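You operate a simulated robot arm through the tools that you are given. There is no shell and no other tool.

You run a simulated robot arm. Do the job below in one go: nothing can be reset, and whatever is moved stays where it is left.

Task
Wipe the dust off the robot vacuum's top with the orange cloth, then press go to test it.
Fine: fold the handle down and drop the cloth in the small tub. What is to be rubbed or washed off counts as gone when no trace of it is left.

The check looks at the end state, three seconds after you hand in, the way a careful person would. Anything else that was tipped, shoved, dropped, spilled or broken makes it a failure. Flat cloth is picked up by pressing the open fingertips on it (5 to 10 N) and closing them slowly along it; thin cloth reads only 2 to 8 mm in the jaws.

Robot
A 7-joint arm with a two-finger parallel gripper, fixed in place. Base frame: the origin is at the foot of the arm, x ahead of it, y to its left, z up; the work surface is at about z = 0.86. Units: m, rad, N and s.
With the tool pointing down near the work surface it reaches from about 0.32 to 0.74 m from the base axis. Its first joint turns from -2.007 to 2.007 rad. Payload 3.91 kg.
The tool frame sits at the grasp point between the pads (the TCP): z along the fingers, y along the line on which they close. The tips reach 0.03 m beyond it. The gripper opens to 0.11 m. The fingers are 0.02 m wide and 0.01 m thick; the gripper's body (0.048 by 0.112 m) begins 0.055 m behind the TCP.
Orientation is that of the tool frame in the base frame, as [roll, pitch, yaw] about the fixed x, y, z axes, in that order (R = Rz(yaw) Ry(pitch) Rx(roll)). With the fingers straight down and closing along the base's y, the tool's x points along the base's -x, its y along +y and its z along -z.

Tools
- The arm moves only by the tool nudge_tool. Its argument "commands" is one flat list of numbers, 7 for each row, row after row: the shift along the tool's x, y, z in units of 25 mm (1.0 is 25 mm), then the turn, a rotation vector about the tool's x, y, z in units of 4 degrees (1.0 is 4 degrees), then the finger opening in m, from 0 to 0.11. In form: [dx, dy, dz, ax, ay, az, hand, dx, dy, dz, ax, ay, az, hand, ...]. A call has 1 to 20 rows; each row shifts and turns the commanded pose from where the row before left it, along the tool's axes as they then stand. A call with a number of a shift or a turn outside -1 to 1 is refused whole. A row lasts 0.2 s, in which the tool goes at most 0.05 m and 0.15 rad; a call with a longer step from one row to the next is refused whole, and so is a gripper value outside its range. A pose out of reach is approached as far as the arm can. The call stops where the force on the tool passes 40 N (or 10 N more than at its start, if that is more) or the arm is blocked; 0.2 s more then pass. The fingers move at their own pace (about 0.108 m/s each) and stop on an object; they squeeze with about 25 N. The grip force told is the motor's: it shows also when the fingers shut on nothing. Time passes only in rows, and 0.2 s behind the last, so rows that do not move let the fingers close. The reply holds the time, the measured pose of the TCP, the force on the tool along the base axes, the opening and the grip force, in the units named above and with some noise, with the torque about the TCP (base axes, N m) and any sound that the robot's microphone picked up, and new pictures: "pictures" is both (left out), scene, wrist or none.
- Cameras (640 x 400 px; columns grow to the right, rows downward): "scene" is fixed at [0.402, -0.5012, 1.6823]; the picture's right is [0.99, -0.11, 0.00], its down [-0.07, -0.59, -0.80] and it looks along [0.09, 0.80, -0.59] (base axes); focal length 323 px, centre (320, 200). "wrist" rides on the gripper at [0.072, 0.017, -0.103] in the tool frame; the picture's right is [-0.23, 0.97, 0.00], its down [-0.76, -0.18, -0.62] and it looks along [-0.61, -0.14, 0.78] (tool axes); focal length 222 px, centre (320, 200). There is no depth. A picture from a camera that has moved, and an enlarged one, comes with that camera's place and axes in the base frame and with its lens.
- lift_body(by): slides the trunk up (or, below 0, down) by that many m; the arm rides with it, the base frame stays. It gives what a move gives, with no picture.
- enlarge(camera, box): a new picture of the part [left, top, right, bottom] of that camera's present view, enlarged. It takes no simulated time.
- sign_off(): hands the job in; it is judged then, once.

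Places have to be worked out from the pictures, the camera data and where the tool is seen. Open the gripper and draw the arm clear of the work before you hand the job in, unless the task says otherwise.

The tools are called after "Request:" as name(argument=value, ...) on one line, values as JSON. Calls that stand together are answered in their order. nudge_tool: Moves the arm, as the interface text tells. Its arguments: {"type":"object","properties":{"commands":{"type":"array"},"pictures":{"type":"string","enum":["both","scene","wrist","none"]}},"required":["commands"]} The other tools are called the same way: lift_body (by) slides the trunk up or down; enlarge (camera, box) takes an enlarged picture of a part of a camera's view; sign_off () hands the job in.

At the start:

```text
t: 0.0
ee_pos: [0.2417, 0.4647, 1.2951]
tcp_rot: [-3.14, 0.001, 3.141]
force: [-0.9, 0.0, -0.3]
wrist_torque: [0.01, 0.01, -0.02]
width: 0.1102
gripper_force: 0.0
trunk travel left (down, up): [-0.85, 0.14]
```

scene: 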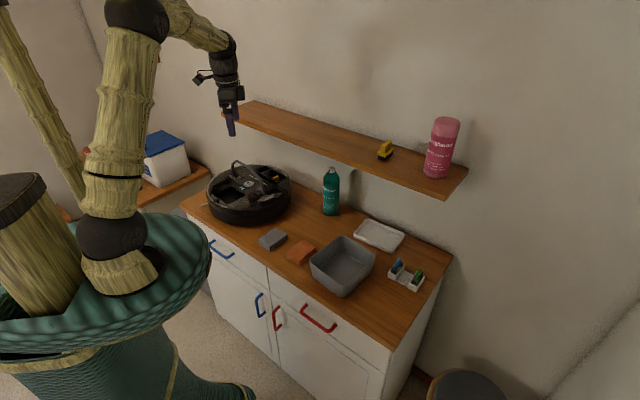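
wrist: 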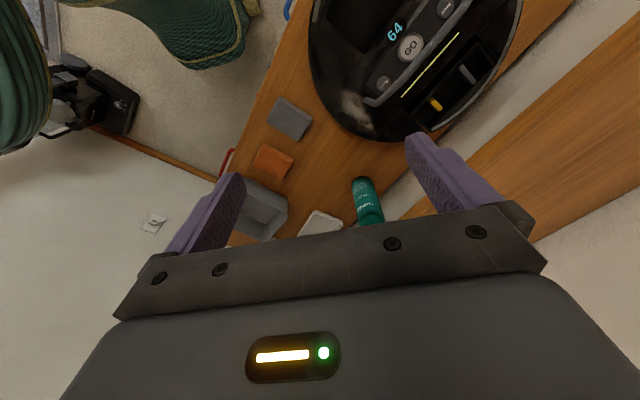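

I'll begin by looking closer at the vacuum, the cloths and the tub before moving anything.

Request:
enlarge(camera="scene", box=[180, 140, 320, 240])

Request:
enlarge(camera="scene", box=[240, 200, 450, 330])

Request:
enlarge(camera="wrist", box=[220, 0, 560, 240])

```text
4.00 times, centred on (250, 190) of scene
camera zoom: at [0.402, -0.5012, 1.6823], right [0.99, -0.11, 0.0], down [-0.07, -0.59, -0.8], along [0.09, 0.8, -0.59], focal length 1292 px, centre (600, 240)
```

zoom: 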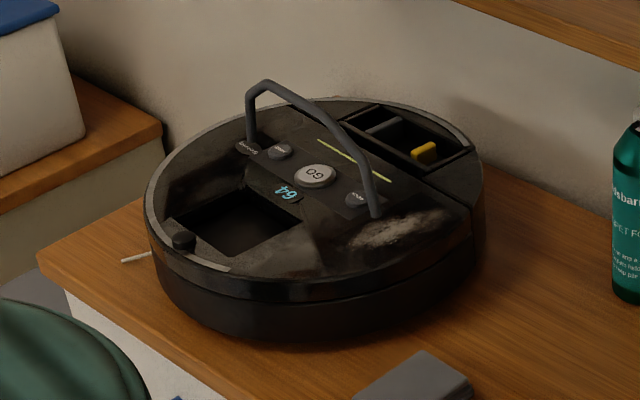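

```text
3.05 times, centred on (345, 265) of scene
camera zoom: at [0.402, -0.5012, 1.6823], right [0.99, -0.11, 0.0], down [-0.07, -0.59, -0.8], along [0.09, 0.8, -0.59], focal length 984 px, centre (244, 2)
```

zoom: 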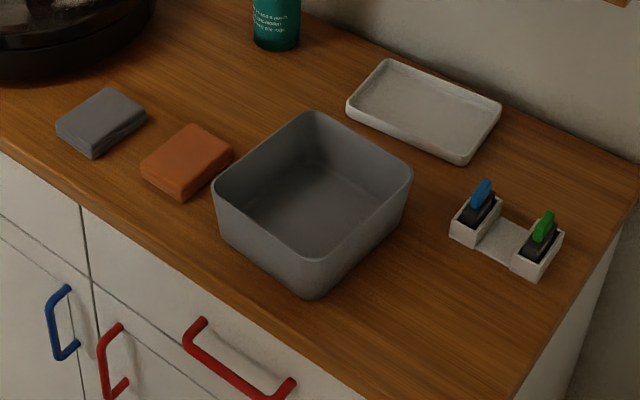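

```text
1.67 times, centred on (390, 120) of wrist
camera zoom: at [0.1707, 0.4799, 1.3971], right [0.23, 0.97, 0.0], down [0.76, -0.18, 0.62], along [0.61, -0.14, -0.78], focal length 370 px, centre (203, 333)
```

zoom: 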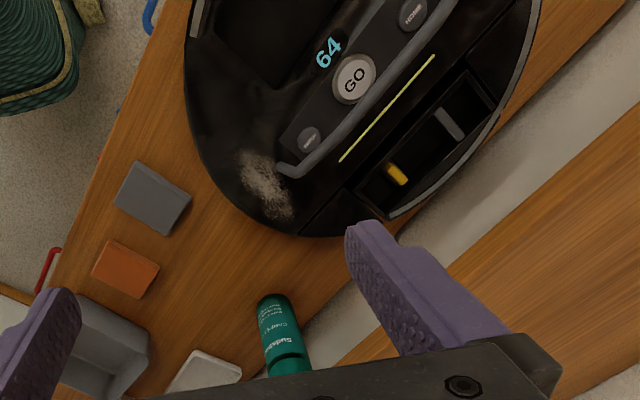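

The vacuum sits under or near a shelf, and the handle stands up over the GO button. I'll enlarge more areas to locate the shelf edge, handle hinges and cloth edges.

Request:
enlarge(camera="scene", box=[200, 80, 480, 255])

Request:
enlarge(camera="wrist", box=[300, 0, 540, 150])

Request:
enlarge(camera="wrist", box=[220, 80, 400, 240])

Request:
enlarge(camera="scene", box=[205, 155, 295, 225])

Request:
enlarge(camera="scene", box=[0, 80, 220, 240])

```text
2.29 times, centred on (340, 168) of scene
camera zoom: at [0.402, -0.5012, 1.6823], right [0.99, -0.11, 0.0], down [-0.07, -0.59, -0.8], along [0.09, 0.8, -0.59], focal length 738 px, centre (274, 274)
```

zoom: 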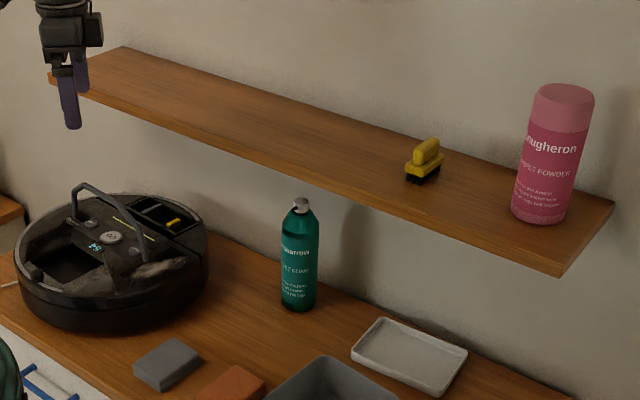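

```text
2.67 times, centred on (420, 75) of wrist
camera zoom: at [0.1707, 0.4799, 1.3971], right [0.23, 0.97, 0.0], down [0.76, -0.18, 0.62], along [0.61, -0.14, -0.78], focal length 592 px, centre (53, 533)
```

zoom: 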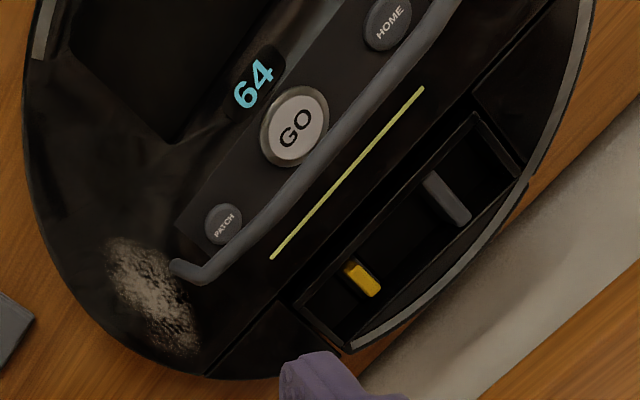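

```text
2.50 times, centred on (310, 160) of wrist
camera zoom: at [0.1707, 0.4799, 1.3971], right [0.23, 0.97, 0.0], down [0.76, -0.18, 0.62], along [0.61, -0.14, -0.78], focal length 555 px, centre (345, 300)
```

zoom: 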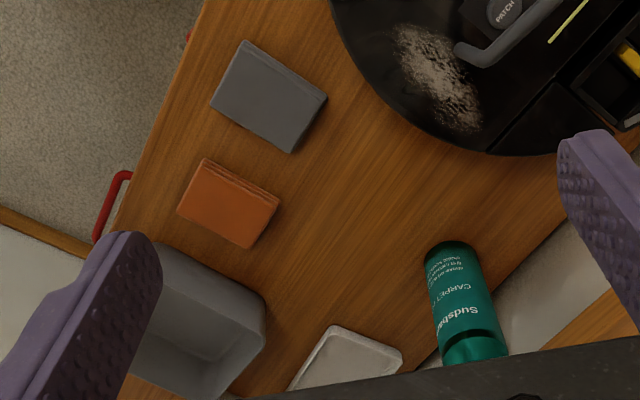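

```text
5.71 times, centred on (250, 190) of scene
camera zoom: at [0.402, -0.5012, 1.6823], right [0.99, -0.11, 0.0], down [-0.07, -0.59, -0.8], along [0.09, 0.8, -0.59], focal length 1845 px, centre (720, 257)
```

zoom: 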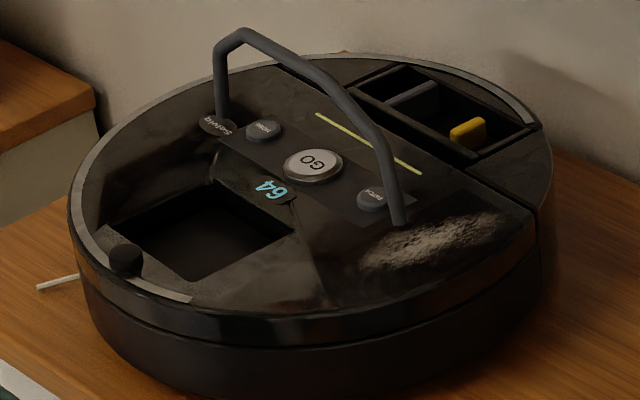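

```text
2.50 times, centred on (110, 160) of scene
camera zoom: at [0.402, -0.5012, 1.6823], right [0.99, -0.11, 0.0], down [-0.07, -0.59, -0.8], along [0.09, 0.8, -0.59], focal length 807 px, centre (845, 300)
```

zoom: 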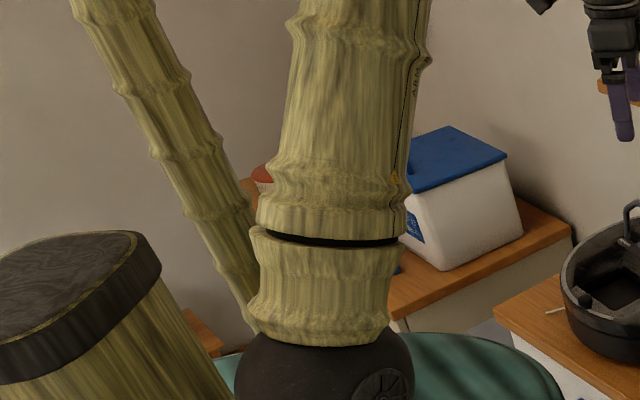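

The cloth appears as a folded pad of about 0.085 × 0.075 m near (0.424, 0.295). The counter runs at roughly 45° in the base frame, and the shelf edge lies just behind the vacuum's handle line. I'll move above the cloth and turn the tool about 44° so the camera side faces away from the wall.

Request:
nudge_tool(commands=[-0.81, -0.756, 0.778, 0, 0, 0, 0.11, -0.81, -0.756, 0.778, 0, 0, 0, 0.11, -0.81, -0.756, 0.778, 0, 0, 0, 0.11, -0.81, -0.756, 0.778, 0, 0, 0, 0.11, -0.81, -0.756, 0.778, 0, 0, 0, 0.11, -0.81, -0.756, 0.778, 0, 0, 0, 0.11, -0.81, -0.756, 0.778, 0, 0, 0, 0.11, -0.81, -0.756, 0.778, 0, 0, 0, 0.11, -0.81, -0.756, 0.778, 0, 0, 0, 0.11, 0, 0, 0, 0, 0, -1, 0.11, 0, 0, 0, 0, 0, -1, 0.11, 0, 0, 0, 0, 0, -1, 0.11, 0, 0, 0, 0, 0, -1, 0.11, 0, 0, 0, 0, 0, -1, 0.11, 0, 0, 0, 0, 0, -1, 0.11, 0, 0, 0, 0, 0, -1, 0.11, 0, 0, 0, 0, 0, -1, 0.11, 0, 0, 0, 0, 0, -1, 0.11, 0, 0, 0, 0, 0, -1, 0.11, 0, 0, 0, 0, 0, -1, 0.11], pictures="both")

```text
t: 4.2
ee_pos: [0.4253, 0.2942, 1.1196]
tcp_rot: [-3.141, 0.001, -2.372]
force: [0.3, -0.6, 0.1]
wrist_torque: [-0.01, -0.04, -0.01]
width: 0.1099
gripper_force: 0.0
trunk travel left (down, up): [-0.85, 0.14]
camera wrist: at [0.3614, 0.2548, 1.2224], right [-0.51, 0.86, 0.0], down [0.67, 0.4, 0.62], along [0.53, 0.32, -0.78], focal length 222 px, centre (320, 200)
```

scene: 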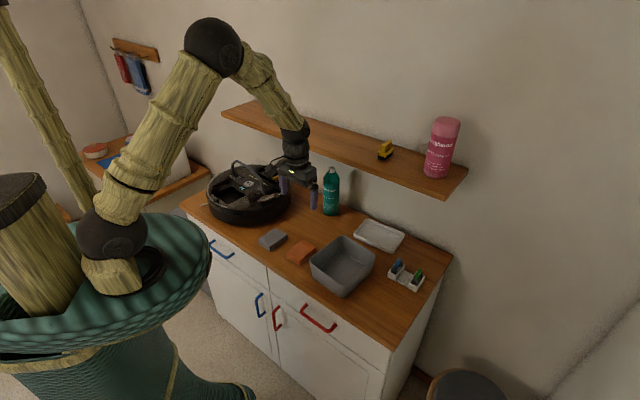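
wrist: 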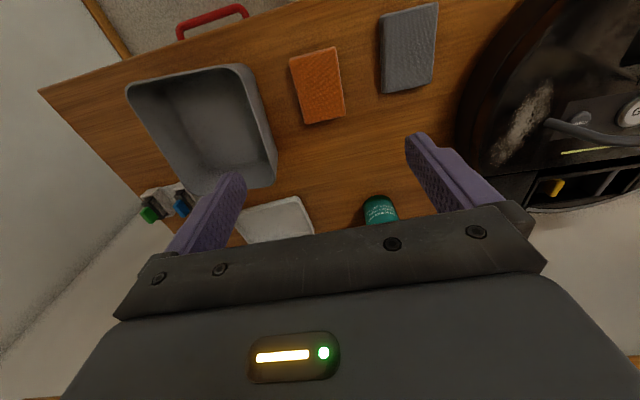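

I'm above the cloth now, so I'll enlarge the wrist view to see how it lies and how thick it is. I'll also check the vacuum from this angle.

Request:
enlarge(camera="wrist", box=[270, 20, 370, 140])

Request:
enlarge(camera="wrist", box=[440, 0, 640, 215])

Request:
enlarge(camera="scene", box=[270, 225, 330, 275])

```text
3.33 times, centred on (320, 80) of wrist
camera zoom: at [0.3614, 0.2548, 1.2224], right [-0.51, 0.86, 0.0], down [0.67, 0.4, 0.62], along [0.53, 0.32, -0.78], focal length 740 px, centre (320, 600)
```

zoom: 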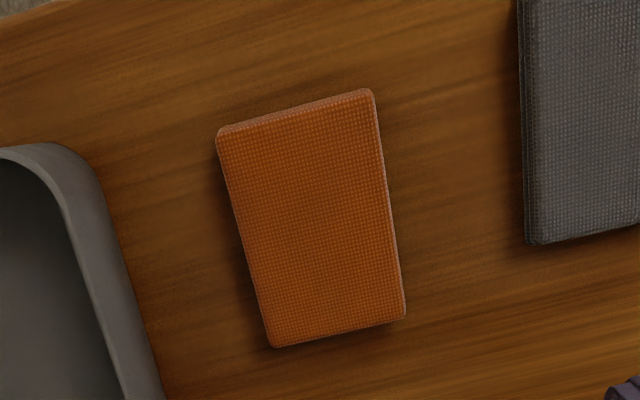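

```text
1.86 times, centred on (540, 108) of wrist
camera zoom: at [0.3614, 0.2548, 1.2224], right [-0.51, 0.86, 0.0], down [0.67, 0.4, 0.62], along [0.53, 0.32, -0.78], focal length 413 px, centre (-89, 372)
```

zoom: 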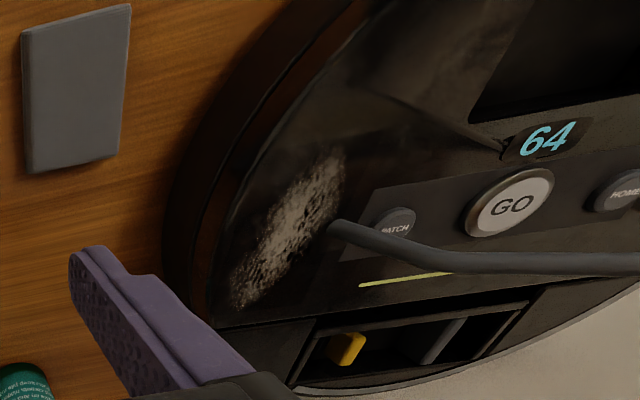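

```text
8.00 times, centred on (300, 250) of scene
camera zoom: at [0.402, -0.5012, 1.6823], right [0.99, -0.11, 0.0], down [-0.07, -0.59, -0.8], along [0.09, 0.8, -0.59], focal length 2584 px, centre (480, -200)
```

zoom: 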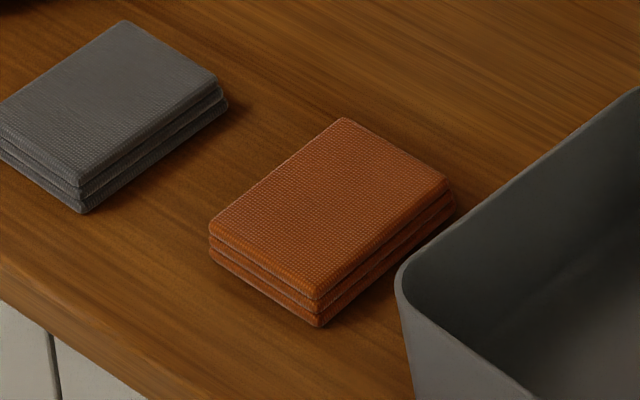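

The cloth is a three-layer folded pad, about 0.061 × 0.088 m and 14 mm thick, centred near (0.423, 0.292). The tool's closing axis already matches its short side. I'll descend with the fingers straddling it at an opening of 0.085 m and stop with the tips about 2 cm above the counter.

Request:
nudge_tool(commands=[0.1, 0, 0.93, 0, 0, 0, 0.085, 0, 0, 0.93, 0, 0, 0, 0.085, 0, 0, 0.93, 0, 0, 0, 0.085, 0, 0, 0.93, 0, 0, 0, 0.085, 0, 0, 0.93, 0, 0, 0, 0.085, 0, 0, 0.93, 0, 0, 0, 0.085, 0, 0, 0.93, 0, 0, 0, 0.085, 0, 0, 0.93, 0, 0, 0, 0.085, 0, 0, 0.8, 0, 0, 0, 0.085], pictures="both")

```text
t: 6.2
ee_pos: [0.4235, 0.2934, 0.9144]
tcp_rot: [-3.14, 0.0, -2.375]
force: [-0.7, 0.1, 0.8]
wrist_torque: [0.0, 0.01, 0.0]
width: 0.0853
gripper_force: 0.0
trunk travel left (down, up): [-0.85, 0.14]
camera wrist: at [0.3599, 0.2538, 1.0169], right [-0.51, 0.86, 0.0], down [0.67, 0.4, 0.62], along [0.53, 0.32, -0.78], focal length 222 px, centre (320, 200)
```

scene: 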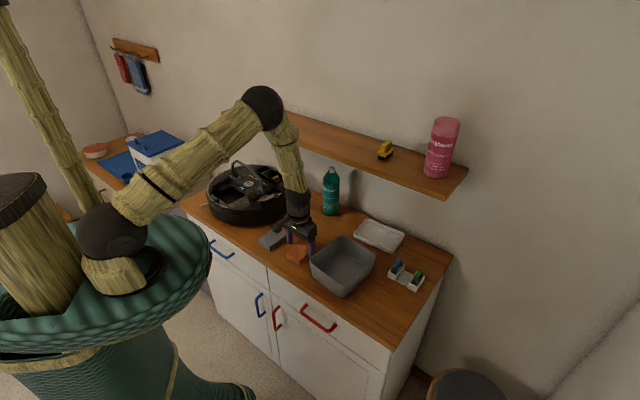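
wrist: 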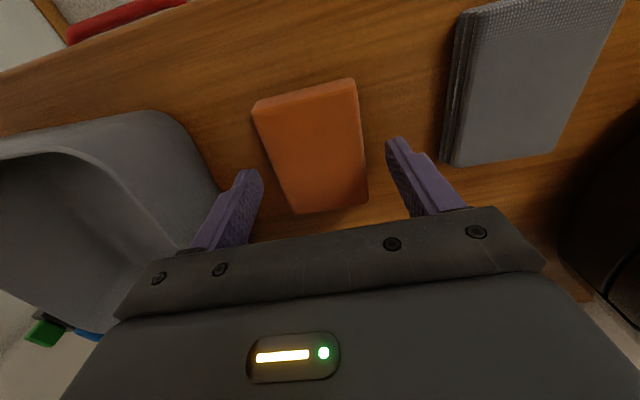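

The fingers straddle the cloth with room on both sides. I'll lower another 19 mm so the tips sit just above the counter, and check for contact.

Request:
nudge_tool(commands=[0, 0, 0.4, 0, 0, 0, 0.085, 0, 0, 0.36, 0, 0, 0, 0.085], pictures="wrist")

Request:
enlarge(camera="scene", box=[270, 215, 340, 275])

```text
t: 6.8
ee_pos: [0.4221, 0.2924, 0.895]
tcp_rot: [3.14, 0.0, -2.374]
force: [-0.5, 0.0, -0.6]
wrist_torque: [0.01, -0.02, 0.02]
width: 0.0851
gripper_force: 0.0
trunk travel left (down, up): [-0.85, 0.14]
camera wrist: at [0.3596, 0.2531, 0.9978], right [-0.51, 0.86, 0.0], down [0.67, 0.4, 0.62], along [0.53, 0.32, -0.78], focal length 222 px, centre (320, 200)
```

wrist: 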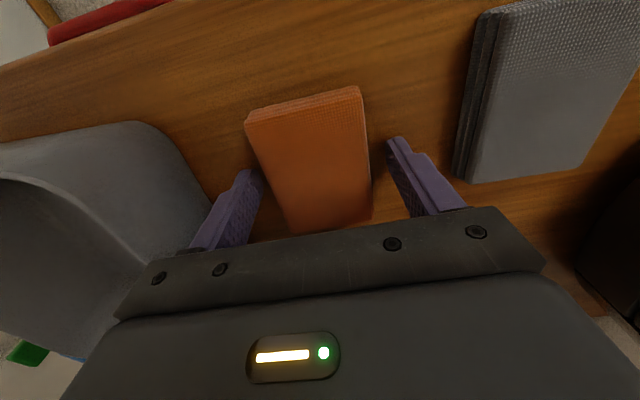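

```text
6.67 times, centred on (305, 245) of scene
camera zoom: at [0.402, -0.5012, 1.6823], right [0.99, -0.11, 0.0], down [-0.07, -0.59, -0.8], along [0.09, 0.8, -0.59], focal length 2153 px, centre (420, -100)
```

zoom: 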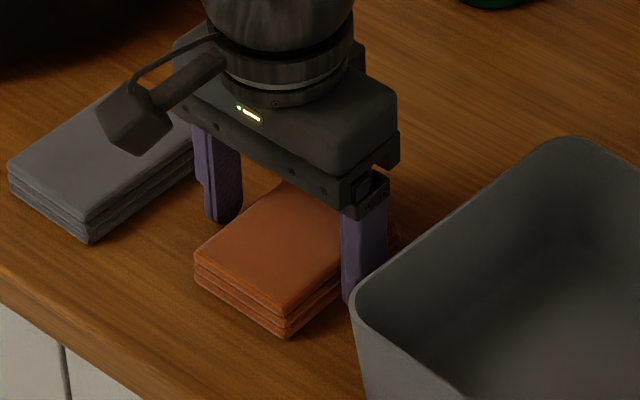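

Still no contact, and the tips are about 5 mm above the counter beside the cloth. I'll close the fingers slowly and read the grip.

Request:
nudge_tool(commands=[0, 0, 0, 0, 0, 0, 0.078, 0, 0, 0, 0, 0, 0, 0.072, 0, 0, 0, 0, 0, 0, 0.066, 0, 0, 0, 0, 0, 0, 0.06, 0, 0, 0, 0, 0, 0, 0.055, 0, 0, 0, 0, 0, 0, 0.05], pictures="wrist")

```text
t: 8.2
ee_pos: [0.4229, 0.2923, 0.896]
tcp_rot: [3.141, 0.0, -2.374]
force: [-0.2, -0.4, 0.2]
wrist_torque: [0.03, -0.01, 0.01]
width: 0.065
gripper_force: 25.0
trunk travel left (down, up): [-0.85, 0.14]
camera wrist: at [0.3597, 0.2532, 0.998], right [-0.51, 0.86, 0.0], down [0.67, 0.4, 0.62], along [0.54, 0.32, -0.78], focal length 222 px, centre (320, 200)
```

wrist: 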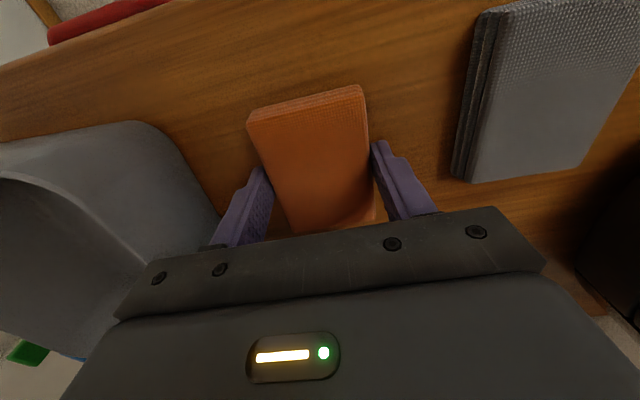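

The grip reads 0.065 m at 25 N, so the pad behaves as a firm block. I'll lift it 7 cm and check that it stays held.

Request:
nudge_tool(commands=[0, 0, -0.3, 0, 0, 0, 0.05, 0, 0, -0.5, 0, 0, 0, 0.05, 0, 0, -1, 0, 0, 0, 0.05, 0, 0, -1, 0, 0, 0, 0.05], pictures="both")

Request:
enlarge(camera="scene", box=[260, 205, 340, 275])

```text
t: 9.2
ee_pos: [0.4231, 0.2917, 0.9665]
tcp_rot: [3.141, 0.001, -2.375]
force: [-0.5, 0.7, -0.2]
wrist_torque: [0.0, -0.02, 0.0]
width: 0.0649
gripper_force: 24.8
trunk travel left (down, up): [-0.85, 0.14]
camera wrist: at [0.3595, 0.2523, 1.0686], right [-0.51, 0.86, 0.0], down [0.67, 0.4, 0.62], along [0.54, 0.32, -0.78], focal length 222 px, centre (320, 200)
```

scene: 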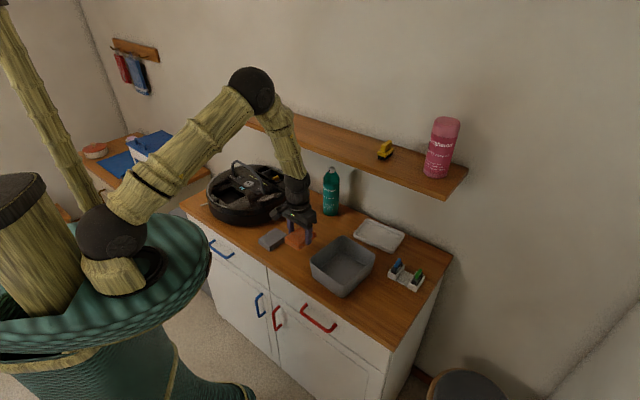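
wrist: 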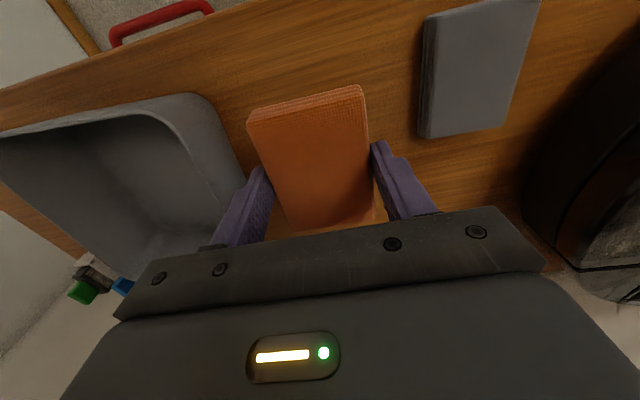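

```text
5.71 times, centred on (300, 240) of scene
camera zoom: at [0.402, -0.5012, 1.6823], right [0.99, -0.11, 0.0], down [-0.07, -0.59, -0.8], along [0.09, 0.8, -0.59], focal length 1845 px, centre (434, -29)
```

zoom: 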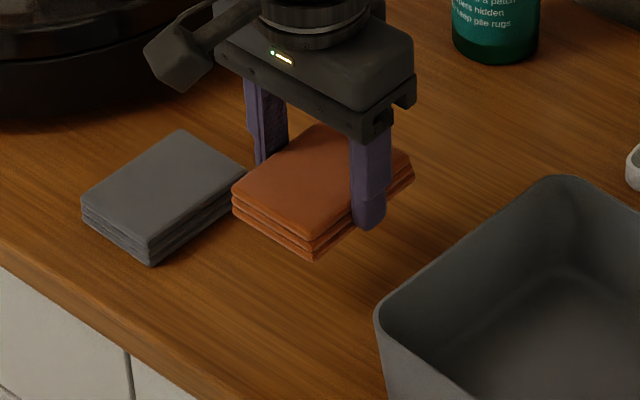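

The cloth is held firmly, with about 4–5 mm of pad protruding below the fingertips. I'll raise it and turn the tool about 88°. That points the pad's free end at the handle foot and keeps the fingers and camera away from the handle and shelf.

Request:
nudge_tool(commands=[0, 0, -0.9, 0, 0, -1, 0.05, 0, 0, -0.9, 0, 0, -1, 0.05, 0, 0, -0.9, 0, 0, -1, 0.05, 0, 0, -0.9, 0, 0, -1, 0.05, 0, 0, -0.9, 0, 0, -1, 0.05, 0, 0, -0.9, 0, 0, -1, 0.05, 0, 0, 0, 0, 0, -1, 0.05, 0, 0, 0, 0, 0, -1, 0.05, 0, 0, 0, 0, 0, -1, 0.05, 0, 0, 0, 0, 0, -1, 0.05, 0, 0, 0, 0, 0, -1, 0.05, 0, 0, 0, 0, 0, -1, 0.05, 0, 0, 0, 0, 0, -1, 0.05, 0, 0, 0, 0, 0, -1, 0.05, 0, 0, 0, 0, 0, -1, 0.05, 0, 0, 0, 0, 0, -1, 0.05, 0, 0, 0, 0, 0, -1, 0.05, 0, 0, 0, 0, 0, -1, 0.05, 0, 0, 0, 0, 0, -1, 0.05, 0, 0, 0, 0, 0, -1, 0.05], pictures="both")

```text
t: 13.4
ee_pos: [0.4222, 0.2925, 1.1005]
tcp_rot: [-3.141, 0.0, -0.975]
force: [-0.2, -0.2, 0.6]
wrist_torque: [0.01, -0.01, 0.0]
width: 0.065
gripper_force: 25.1
trunk travel left (down, up): [-0.85, 0.14]
camera wrist: at [0.4496, 0.222, 1.203], right [-0.93, -0.36, 0.0], down [-0.28, 0.73, 0.62], along [-0.22, 0.58, -0.78], focal length 222 px, centre (320, 200)
```

scene: 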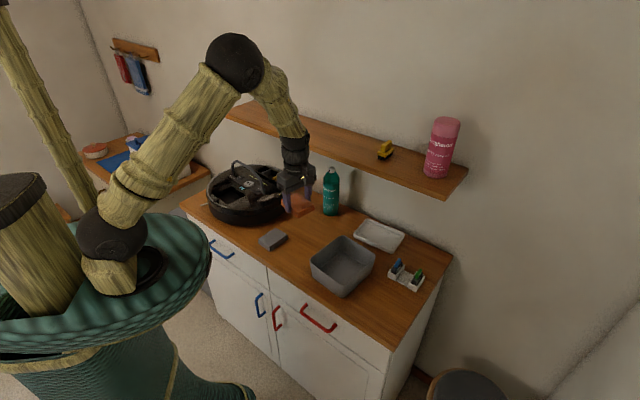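
wrist: 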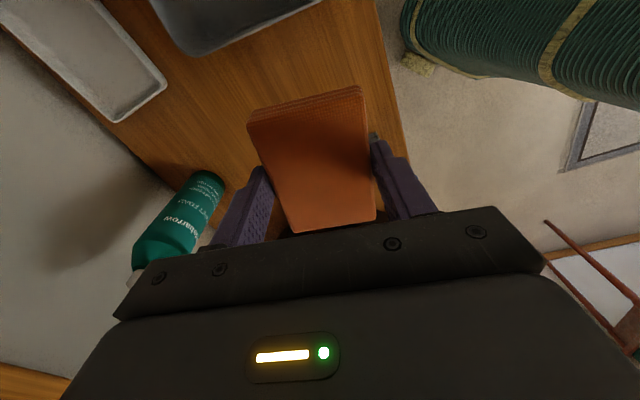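

The tool yaw is now -0.975 rad with the cloth clear at 1.10 m. I'll finish the turn and move to a standoff about 8 cm outward of the handle foot at (0.302, 0.537), with the cloth still about 6 cm above the vacuum.

Request:
nudge_tool(commands=[0, 0, 0, 0, 0, -1, 0.05, 0, 0, 0, 0, 0, -1, 0.05, -0.81, -0.332, 0.18, 0, 0, 0, 0.05, -0.81, -0.332, 0.18, 0, 0, 0, 0.05, -0.81, -0.332, 0.18, 0, 0, 0, 0.05, -0.81, -0.332, 0.18, 0, 0, 0, 0.05, -0.81, -0.332, 0.18, 0, 0, 0, 0.05, -0.81, -0.332, 0.18, 0, 0, 0, 0.05, -0.81, -0.332, 0.18, 0, 0, 0, 0.05, -0.81, -0.332, 0.18, 0, 0, 0, 0.05, -0.81, -0.332, 0.18, 0, 0, 0, 0.05], pictures="both")

Request:
enlarge(camera="scene", box=[205, 130, 325, 225])

```text
t: 15.8
ee_pos: [0.3555, 0.4773, 1.0593]
tcp_rot: [-3.141, 0.0, -0.838]
force: [0.9, 0.1, -0.9]
wrist_torque: [-0.01, 0.0, 0.0]
width: 0.065
gripper_force: 24.7
trunk travel left (down, up): [-0.85, 0.14]
camera wrist: at [0.3922, 0.4122, 1.162], right [-0.88, -0.48, 0.0], down [-0.38, 0.69, 0.62], along [-0.3, 0.54, -0.78], focal length 222 px, centre (320, 200)
```

scene: 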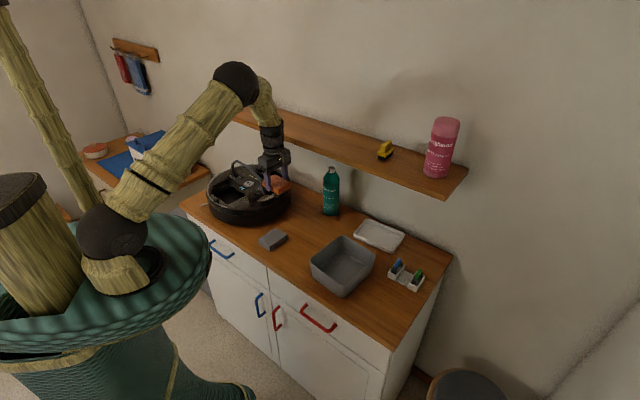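
wrist: 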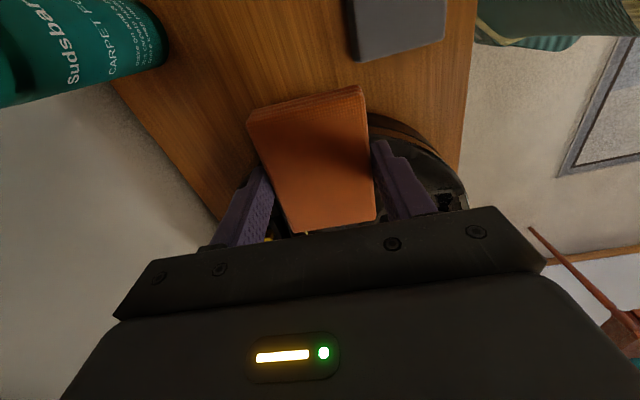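

```text
4.21 times, centred on (265, 178) of scene
camera zoom: at [0.402, -0.5012, 1.6823], right [0.99, -0.11, 0.0], down [-0.07, -0.59, -0.8], along [0.09, 0.8, -0.59], focal length 1360 px, centre (552, 295)
```

zoom: 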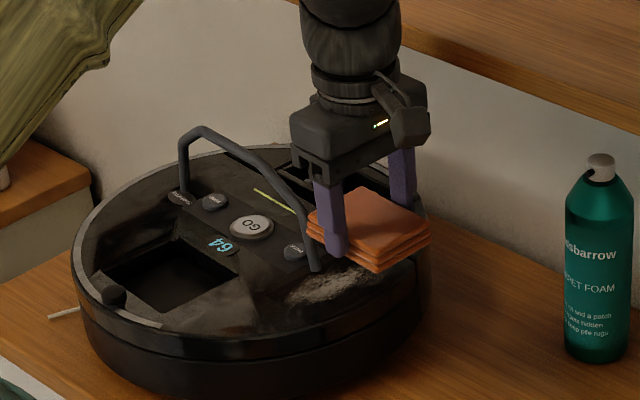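

My projection of the fingertip matches the picture, so the geometry is good. The handle foot is near (0.300, 0.540) and the dust runs from about (0.276, 0.498) to (0.366, 0.533). I'll move in until the cloth end is about 16 mm short of the foot, then lower to about 15 mm above the lid.

Request:
nudge_tool(commands=[-0.5, 0, 0, 0, 0, 0, 0.05, -0.46, 0, 0, 0, 0, 0, 0.05, 0, 0, 0.7, 0, 0, 0, 0.05, 0, 0, 0.7, 0, 0, 0, 0.05, 0, 0, 0.6, 0, 0, 0, 0.05], pictures="scene")

Request:
enlarge(camera="scene", box=[225, 150, 305, 220])

```text
t: 17.0
ee_pos: [0.3401, 0.4962, 1.0088]
tcp_rot: [-3.141, 0.002, -0.837]
force: [-0.3, -1.4, -0.5]
wrist_torque: [-0.02, 0.01, 0.0]
width: 0.065
gripper_force: 25.9
trunk travel left (down, up): [-0.85, 0.14]
```

scene: 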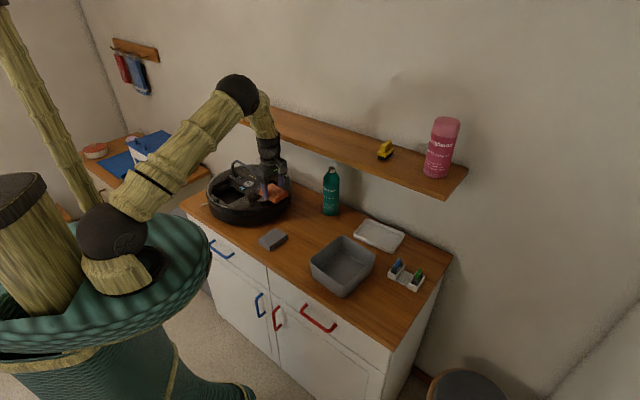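

```text
5.71 times, centred on (265, 185) of scene
camera zoom: at [0.402, -0.5012, 1.6823], right [0.99, -0.11, 0.0], down [-0.07, -0.59, -0.8], along [0.09, 0.8, -0.59], focal length 1845 px, centre (634, 286)
```

zoom: 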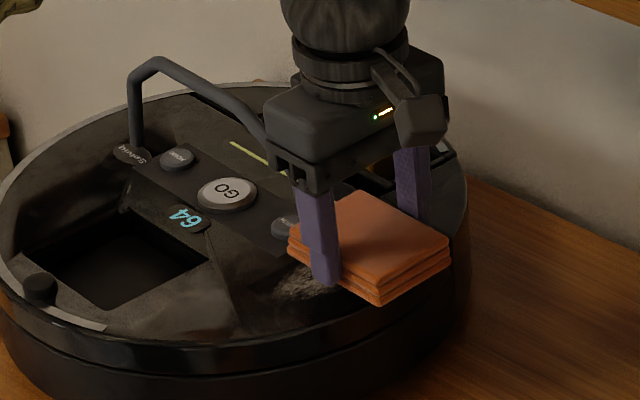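

The cloth hangs beside the handle foot, clear of it. I'll lower in small steps and watch for contact.

Request:
nudge_tool(commands=[0, 0, 0.12, 0, 0, 0, 0.05, 0, 0, 0.12, 0, 0, 0, 0.05, 0, 0, 0.12, 0, 0, 0, 0.05, 0, 0, 0.12, 0, 0, 0, 0.05], pictures="none")

```text
t: 18.0
ee_pos: [0.3403, 0.4951, 0.9976]
tcp_rot: [-3.141, -0.001, -0.837]
force: [-0.7, -0.5, 0.2]
wrist_torque: [-0.02, 0.02, 0.01]
width: 0.065
gripper_force: 25.4
trunk travel left (down, up): [-0.85, 0.14]
```

No contact yet at TCP z 0.998. I'll keep lowering in 2 mm steps.

Request:
nudge_tool(commands=[0, 0, 0.08, 0, 0, 0, 0.05, 0, 0, 0.08, 0, 0, 0, 0.05], pictures="none")

```text
t: 18.6
ee_pos: [0.3406, 0.4977, 0.9946]
tcp_rot: [-3.141, 0.0, -0.838]
force: [0.0, -0.3, -0.5]
wrist_torque: [0.02, -0.03, 0.01]
width: 0.0652
gripper_force: 24.3
trunk travel left (down, up): [-0.85, 0.14]
```

Still free at about 0.994, so I'll continue with another 4 mm.

Request:
nudge_tool(commands=[0, 0, 0.08, 0, 0, 0, 0.05, 0, 0, 0.08, 0, 0, 0, 0.05], pictures="scene")

Request:
enlarge(camera="scene", box=[225, 150, 305, 220])

```text
t: 19.2
ee_pos: [0.34, 0.4956, 0.9899]
tcp_rot: [3.141, 0.001, -0.837]
force: [0.4, 0.5, 0.9]
wrist_torque: [0.02, -0.02, 0.0]
width: 0.0649
gripper_force: 25.4
trunk travel left (down, up): [-0.85, 0.14]
```

scene: 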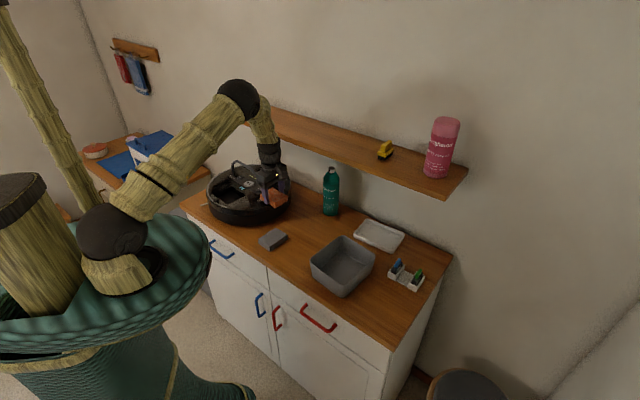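

```text
5.71 times, centred on (265, 185) of scene
camera zoom: at [0.402, -0.5012, 1.6823], right [0.99, -0.11, 0.0], down [-0.07, -0.59, -0.8], along [0.09, 0.8, -0.59], focal length 1845 px, centre (634, 286)
```

zoom: 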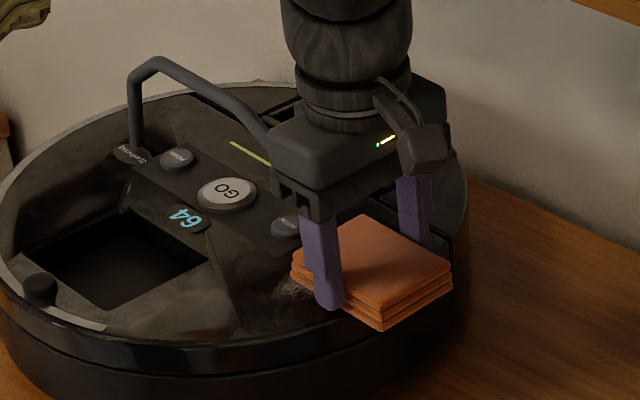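

It's still free at TCP z 0.990, with the cloth bottom near 0.955, so the lid must be very close. I'll keep stepping down.

Request:
nudge_tool(commands=[0, 0, 0.08, 0, 0, 0, 0.05, 0, 0, 0.04, 0, 0, 0, 0.05], pictures="none")

```text
t: 19.8
ee_pos: [0.3409, 0.4944, 0.9867]
tcp_rot: [-3.141, 0.0, -0.836]
force: [-0.2, -0.6, 0.5]
wrist_torque: [-0.01, -0.02, -0.03]
width: 0.065
gripper_force: 24.7
trunk travel left (down, up): [-0.85, 0.14]
```

No contact at 0.987 either. I'll go down another 3 mm.

Request:
nudge_tool(commands=[0, 0, 0.06, 0, 0, 0, 0.05, 0, 0, 0.06, 0, 0, 0, 0.05], pictures="none")

```text
t: 20.4
ee_pos: [0.3407, 0.495, 0.9854]
tcp_rot: [-3.141, -0.001, -0.837]
force: [-0.2, -1.0, 9.9]
wrist_torque: [-0.03, 0.26, 0.06]
width: 0.065
gripper_force: 24.7
trunk travel left (down, up): [-0.85, 0.14]
```

Contact: 9.9 N down with the TCP at 0.9854. I'll keep that pressure and sweep slowly towards the robot side along the dust, then read the forces.

Request:
nudge_tool(commands=[0, 0.3, 0, 0, 0, 0, 0.05, 0, 0.3, 0, 0, 0, 0, 0.05, 0, 0.3, 0, 0, 0, 0, 0.05, 0, 0.3, 0, 0, 0, 0, 0.05, 0, 0.3, 0, 0, 0, 0, 0.05], pictures="scene")

Request:
enlarge(camera="scene", box=[205, 150, 305, 225])

```text
t: 21.6
ee_pos: [0.3111, 0.4694, 0.9867]
tcp_rot: [-3.14, 0.0, -0.836]
force: [-2.7, 4.9, 21.6]
wrist_torque: [0.22, 0.02, 0.03]
width: 0.065
gripper_force: 24.7
trunk travel left (down, up): [-0.85, 0.14]
```

scene: 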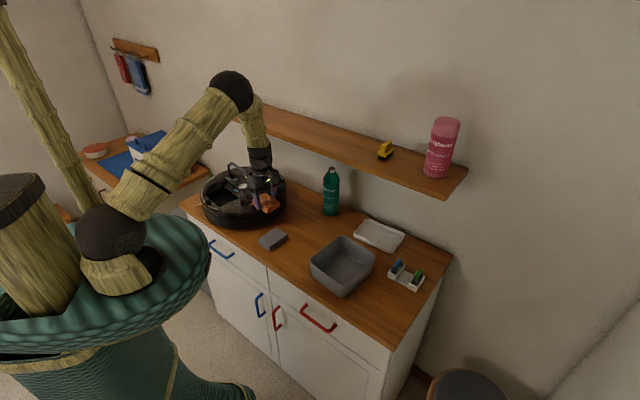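

```text
5.33 times, centred on (255, 188) of scene
camera zoom: at [0.402, -0.5012, 1.6823], right [0.99, -0.11, 0.0], down [-0.07, -0.59, -0.8], along [0.09, 0.8, -0.59], focal length 1722 px, centre (667, 267)
```

zoom: 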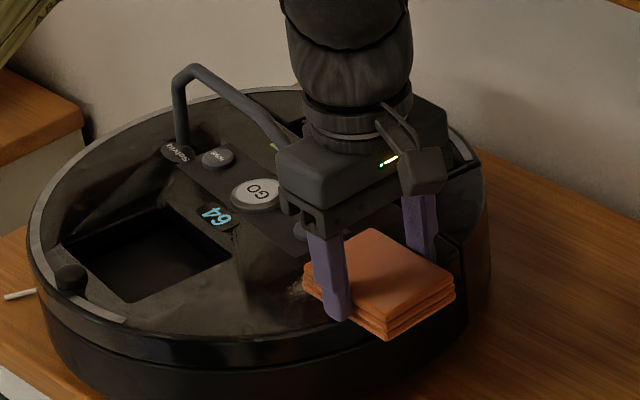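

The vacuum slid about 27 mm with the cloth because the downforce rose to 21.6 N, so I need lighter pressure. I'll first drag it back the way it came while it is still stuck to the cloth, then re-measure.

Request:
nudge_tool(commands=[0, -0.3, 0, 0, 0, 0, 0.05, 0, -0.3, 0, 0, 0, 0, 0.05, 0, -0.3, 0, 0, 0, 0, 0.05], pictures="scene")

Request:
enlarge(camera="scene", box=[205, 150, 305, 225])

```text
t: 22.4
ee_pos: [0.3307, 0.4844, 0.9854]
tcp_rot: [-3.14, -0.002, -0.84]
force: [1.8, -2.8, 19.0]
wrist_torque: [0.06, 0.05, 0.05]
width: 0.0649
gripper_force: 24.6
trunk travel left (down, up): [-0.85, 0.14]
```

scene: 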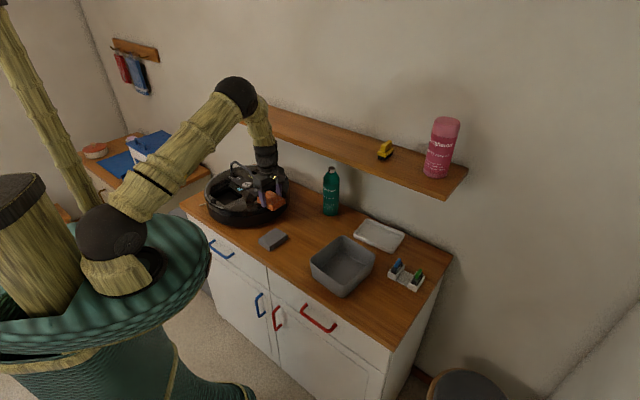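

```text
5.33 times, centred on (255, 188) of scene
camera zoom: at [0.402, -0.5012, 1.6823], right [0.99, -0.11, 0.0], down [-0.07, -0.59, -0.8], along [0.09, 0.8, -0.59], focal length 1722 px, centre (667, 267)
```

zoom: 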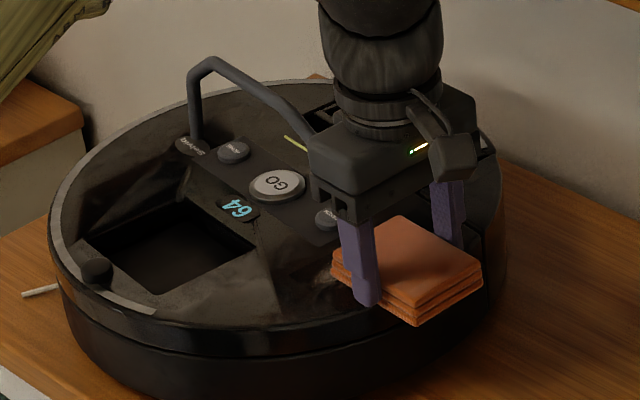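

The vacuum followed the cloth back and is about 6–7 mm short of its original place. I'll drag it one more step, then ease off and lift to inspect the dust.

Request:
nudge_tool(commands=[0, -0.27, 0, 0, 0, 0, 0.05, 0, 0, -0.2, 0, 0, 0, 0.05, 0, 0, -0.6, 0, 0, 0, 0.05, 0.6, 0, -0.8, 0, 0, 0, 0.05, 0.9, 0, -0.5, 0, 0, 0, 0.05, 0.9, 0, 0, 0, 0, 0, 0.05, 0.9, 0, 0, 0, 0, 0, 0.05], pictures="both")

Request:
enlarge(camera="scene", box=[205, 150, 305, 225])

```text
t: 24.0
ee_pos: [0.3896, 0.428, 1.0376]
tcp_rot: [3.141, 0.001, -0.838]
force: [0.0, -0.7, 0.2]
wrist_torque: [-0.01, 0.0, -0.02]
width: 0.0648
gripper_force: 24.6
trunk travel left (down, up): [-0.85, 0.14]
camera wrist: at [0.4267, 0.3614, 1.139], right [-0.88, -0.48, 0.0], down [-0.38, 0.68, 0.62], along [-0.3, 0.55, -0.78], focal length 222 px, centre (320, 200)
```

scene: 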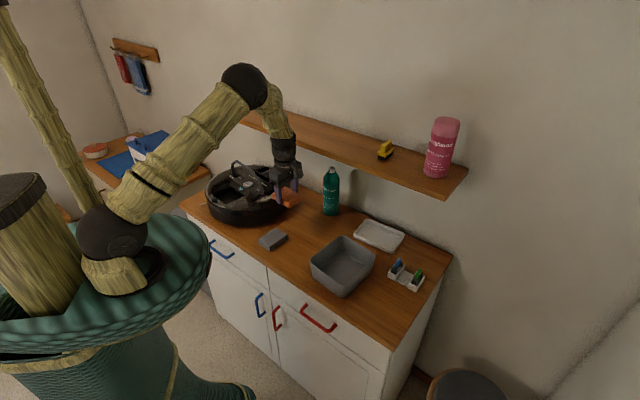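
wrist: 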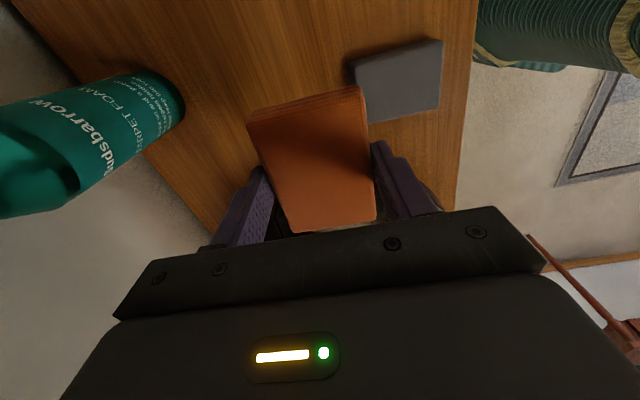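

```text
5.33 times, centred on (255, 188) of scene
camera zoom: at [0.402, -0.5012, 1.6823], right [0.99, -0.11, 0.0], down [-0.07, -0.59, -0.8], along [0.09, 0.8, -0.59], focal length 1722 px, centre (667, 267)
```

zoom: 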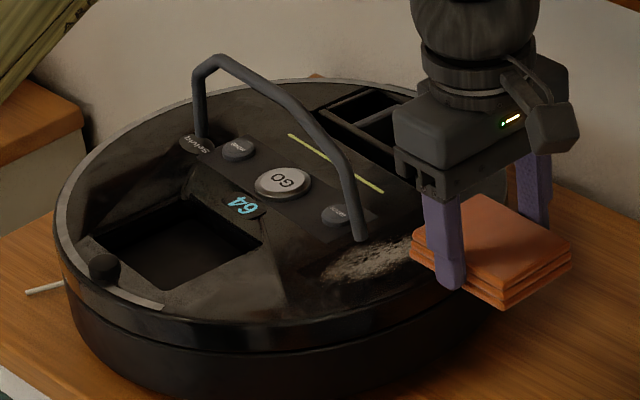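

The dust is still there because the vacuum travelled with the cloth; the vacuum itself is now within about 5 mm of its original place. I'll go back to the robot-side end of the dust and this time wipe with only a few newtons, so the cloth slides instead.

Request:
nudge_tool(commands=[-0.84, 0.37, 0, 0, 0, 0, 0.05, -0.84, 0.37, 0, 0, 0, 0, 0.05, -0.84, 0.37, 0, 0, 0, 0, 0.05, -0.84, 0.37, 0, 0, 0, 0, 0.05, 0, 0, 0.7, 0, 0, 0, 0.05, 0, 0, 0.7, 0, 0, 0, 0.05, 0, 0, 0.42, 0, 0, 0, 0.05], pictures="scene")

Request:
enlarge(camera="scene", box=[225, 155, 305, 215])

```text
t: 25.6
ee_pos: [0.3053, 0.4664, 0.9912]
tcp_rot: [-3.141, -0.001, -0.838]
force: [0.3, -0.8, -0.4]
wrist_torque: [0.01, -0.03, 0.0]
width: 0.0647
gripper_force: 25.1
trunk travel left (down, up): [-0.85, 0.14]
```

scene: 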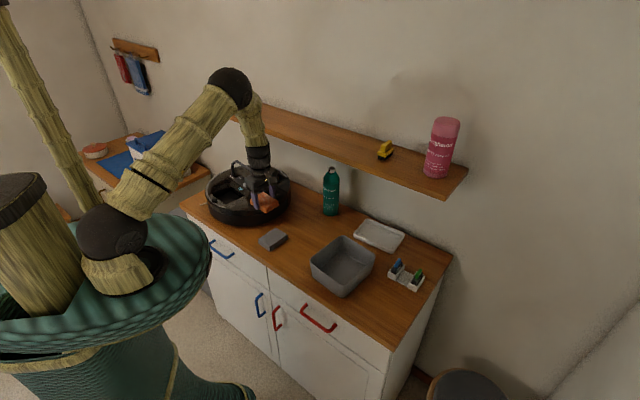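

```text
6.67 times, centred on (265, 185) of scene
camera zoom: at [0.402, -0.5012, 1.6823], right [0.99, -0.11, 0.0], down [-0.07, -0.59, -0.8], along [0.09, 0.8, -0.59], focal length 2153 px, centre (687, 300)
```

zoom: 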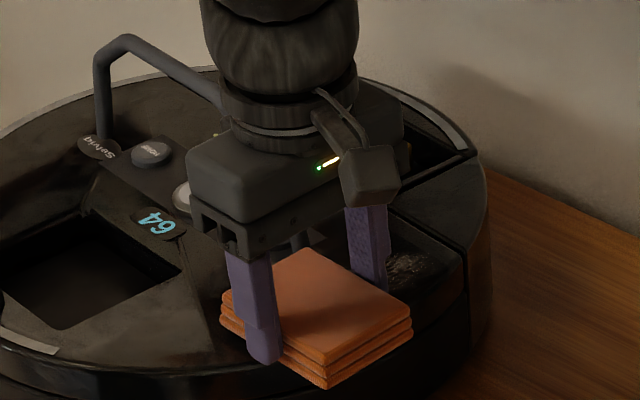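

The far end of the dust is visible behind the finger. I'll lower in very fine steps to a light touch.

Request:
nudge_tool(commands=[0, 0, 0.1, 0, 0, 0, 0.05, 0, 0, 0.06, 0, 0, 0, 0.05], pictures="none")

```text
t: 26.2
ee_pos: [0.3061, 0.4658, 0.9877]
tcp_rot: [-3.141, 0.001, -0.837]
force: [0.8, 0.0, 0.5]
wrist_torque: [0.03, 0.0, 0.02]
width: 0.0649
gripper_force: 25.4
trunk travel left (down, up): [-0.85, 0.14]
```

Not touching yet. Another 1 mm down.

Request:
nudge_tool(commands=[0, 0, 0.04, 0, 0, 0, 0.05], pictures="none")

```text
t: 26.6
ee_pos: [0.3052, 0.4664, 0.9859]
tcp_rot: [-3.141, -0.001, -0.837]
force: [0.3, -0.4, 0.0]
wrist_torque: [-0.03, 0.0, 0.0]
width: 0.065
gripper_force: 25.1
trunk travel left (down, up): [-0.85, 0.14]
```

Still free, so another 0.7 mm.

Request:
nudge_tool(commands=[0, 0, 0.03, 0, 0, 0, 0.05], pictures="none")

```text
t: 27.0
ee_pos: [0.3057, 0.4665, 0.985]
tcp_rot: [3.142, -0.002, -0.84]
force: [-0.2, -1.4, 1.8]
wrist_torque: [0.01, -0.02, 0.02]
width: 0.0649
gripper_force: 24.8
trunk travel left (down, up): [-0.85, 0.14]
```

Contact is just beginning at 1.8 N. I'll add half a millimetre.

Request:
nudge_tool(commands=[0, 0, 0.02, 0, 0, 0, 0.05], pictures="none")

```text
t: 27.4
ee_pos: [0.3052, 0.4663, 0.9855]
tcp_rot: [-3.14, 0.001, -0.838]
force: [-0.6, -1.2, 4.5]
wrist_torque: [-0.01, -0.04, 0.01]
width: 0.065
gripper_force: 25.0
trunk travel left (down, up): [-0.85, 0.14]
```

There's 4.5 N of contact. I'll stroke 24 mm towards the dust with this light pressure and check whether the vacuum stays put.

Request:
nudge_tool(commands=[-0.24, 0, 0, 0, 0, 0, 0.05, -0.24, 0, 0, 0, 0, 0, 0.05, -0.24, 0, 0, 0, 0, 0, 0.05, -0.24, 0, 0, 0, 0, 0, 0.05], pictures="scene")

Request:
enlarge(camera="scene", box=[205, 150, 305, 225])

```text
t: 28.4
ee_pos: [0.2893, 0.4827, 0.9839]
tcp_rot: [-3.14, 0.0, -0.837]
force: [2.9, -4.7, 12.5]
wrist_torque: [-0.37, -0.25, -0.04]
width: 0.0651
gripper_force: 25.0
trunk travel left (down, up): [-0.85, 0.14]
```

scene: 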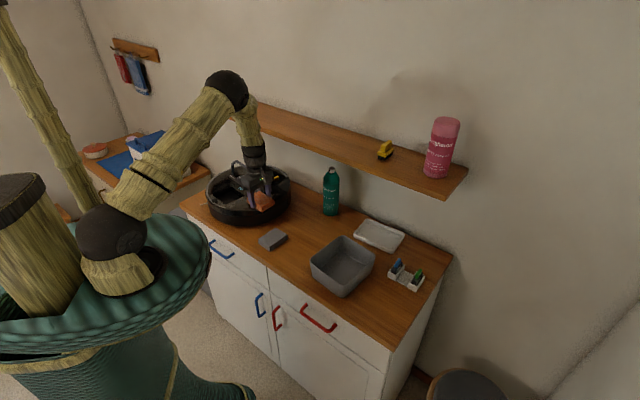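

```text
5.33 times, centred on (255, 188) of scene
camera zoom: at [0.402, -0.5012, 1.6823], right [0.99, -0.11, 0.0], down [-0.07, -0.59, -0.8], along [0.09, 0.8, -0.59], focal length 1722 px, centre (667, 267)
```

zoom: 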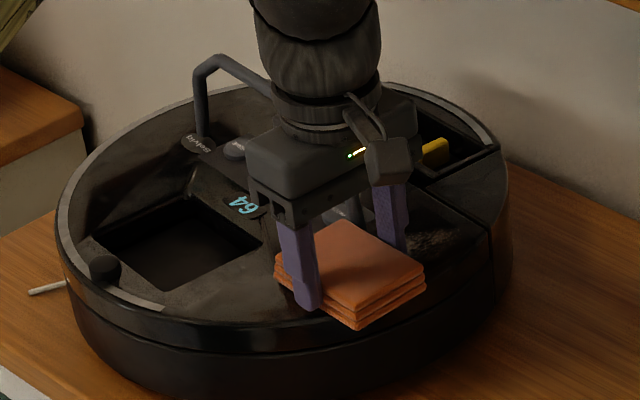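

The vacuum stayed in place this time, although the downforce rose to 12.5 N as the cloth moved inward. I'll stroke back out and lift to see whether the dust under it has gone.

Request:
nudge_tool(commands=[0, 0, -0.04, 0, 0, 0, 0.05, 0.24, 0, 0, 0, 0, 0, 0.05, 0.24, 0, 0, 0, 0, 0, 0.05, 0.24, 0, 0, 0, 0, 0, 0.05, 0.24, 0, 0, 0, 0, 0, 0.05, 0, 0, -0.4, 0, 0, 0, 0.05, 0.8, 0, -0.8, 0, 0, 0, 0.05, 0.8, 0, -0.6, 0, 0, 0, 0.05, 0.8, 0, 0, 0, 0, 0, 0.05, 0.8, 0, 0, 0, 0, 0, 0.05, 0.8, 0, 0, 0, 0, 0, 0.05, 0.8, 0, 0, 0, 0, 0, 0.05], pictures="scene")

Request:
enlarge(camera="scene", box=[235, 170, 305, 220])

```text
t: 31.0
ee_pos: [0.3855, 0.3772, 1.0316]
tcp_rot: [-3.141, -0.001, -0.839]
force: [-0.4, -1.1, 0.1]
wrist_torque: [0.03, -0.01, -0.01]
width: 0.0648
gripper_force: 24.5
trunk travel left (down, up): [-0.85, 0.14]
```

scene: 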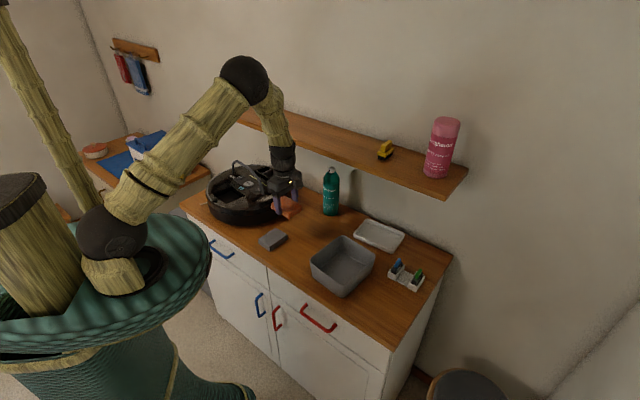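

```text
8.00 times, centred on (270, 195) of scene
camera zoom: at [0.402, -0.5012, 1.6823], right [0.99, -0.11, 0.0], down [-0.07, -0.59, -0.8], along [0.09, 0.8, -0.59], focal length 2584 px, centre (720, 240)
```

zoom: 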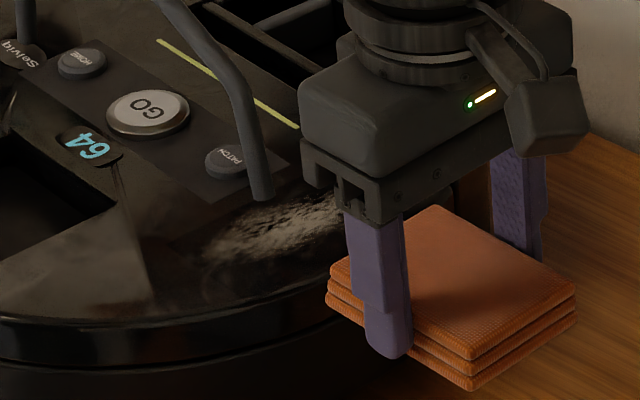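

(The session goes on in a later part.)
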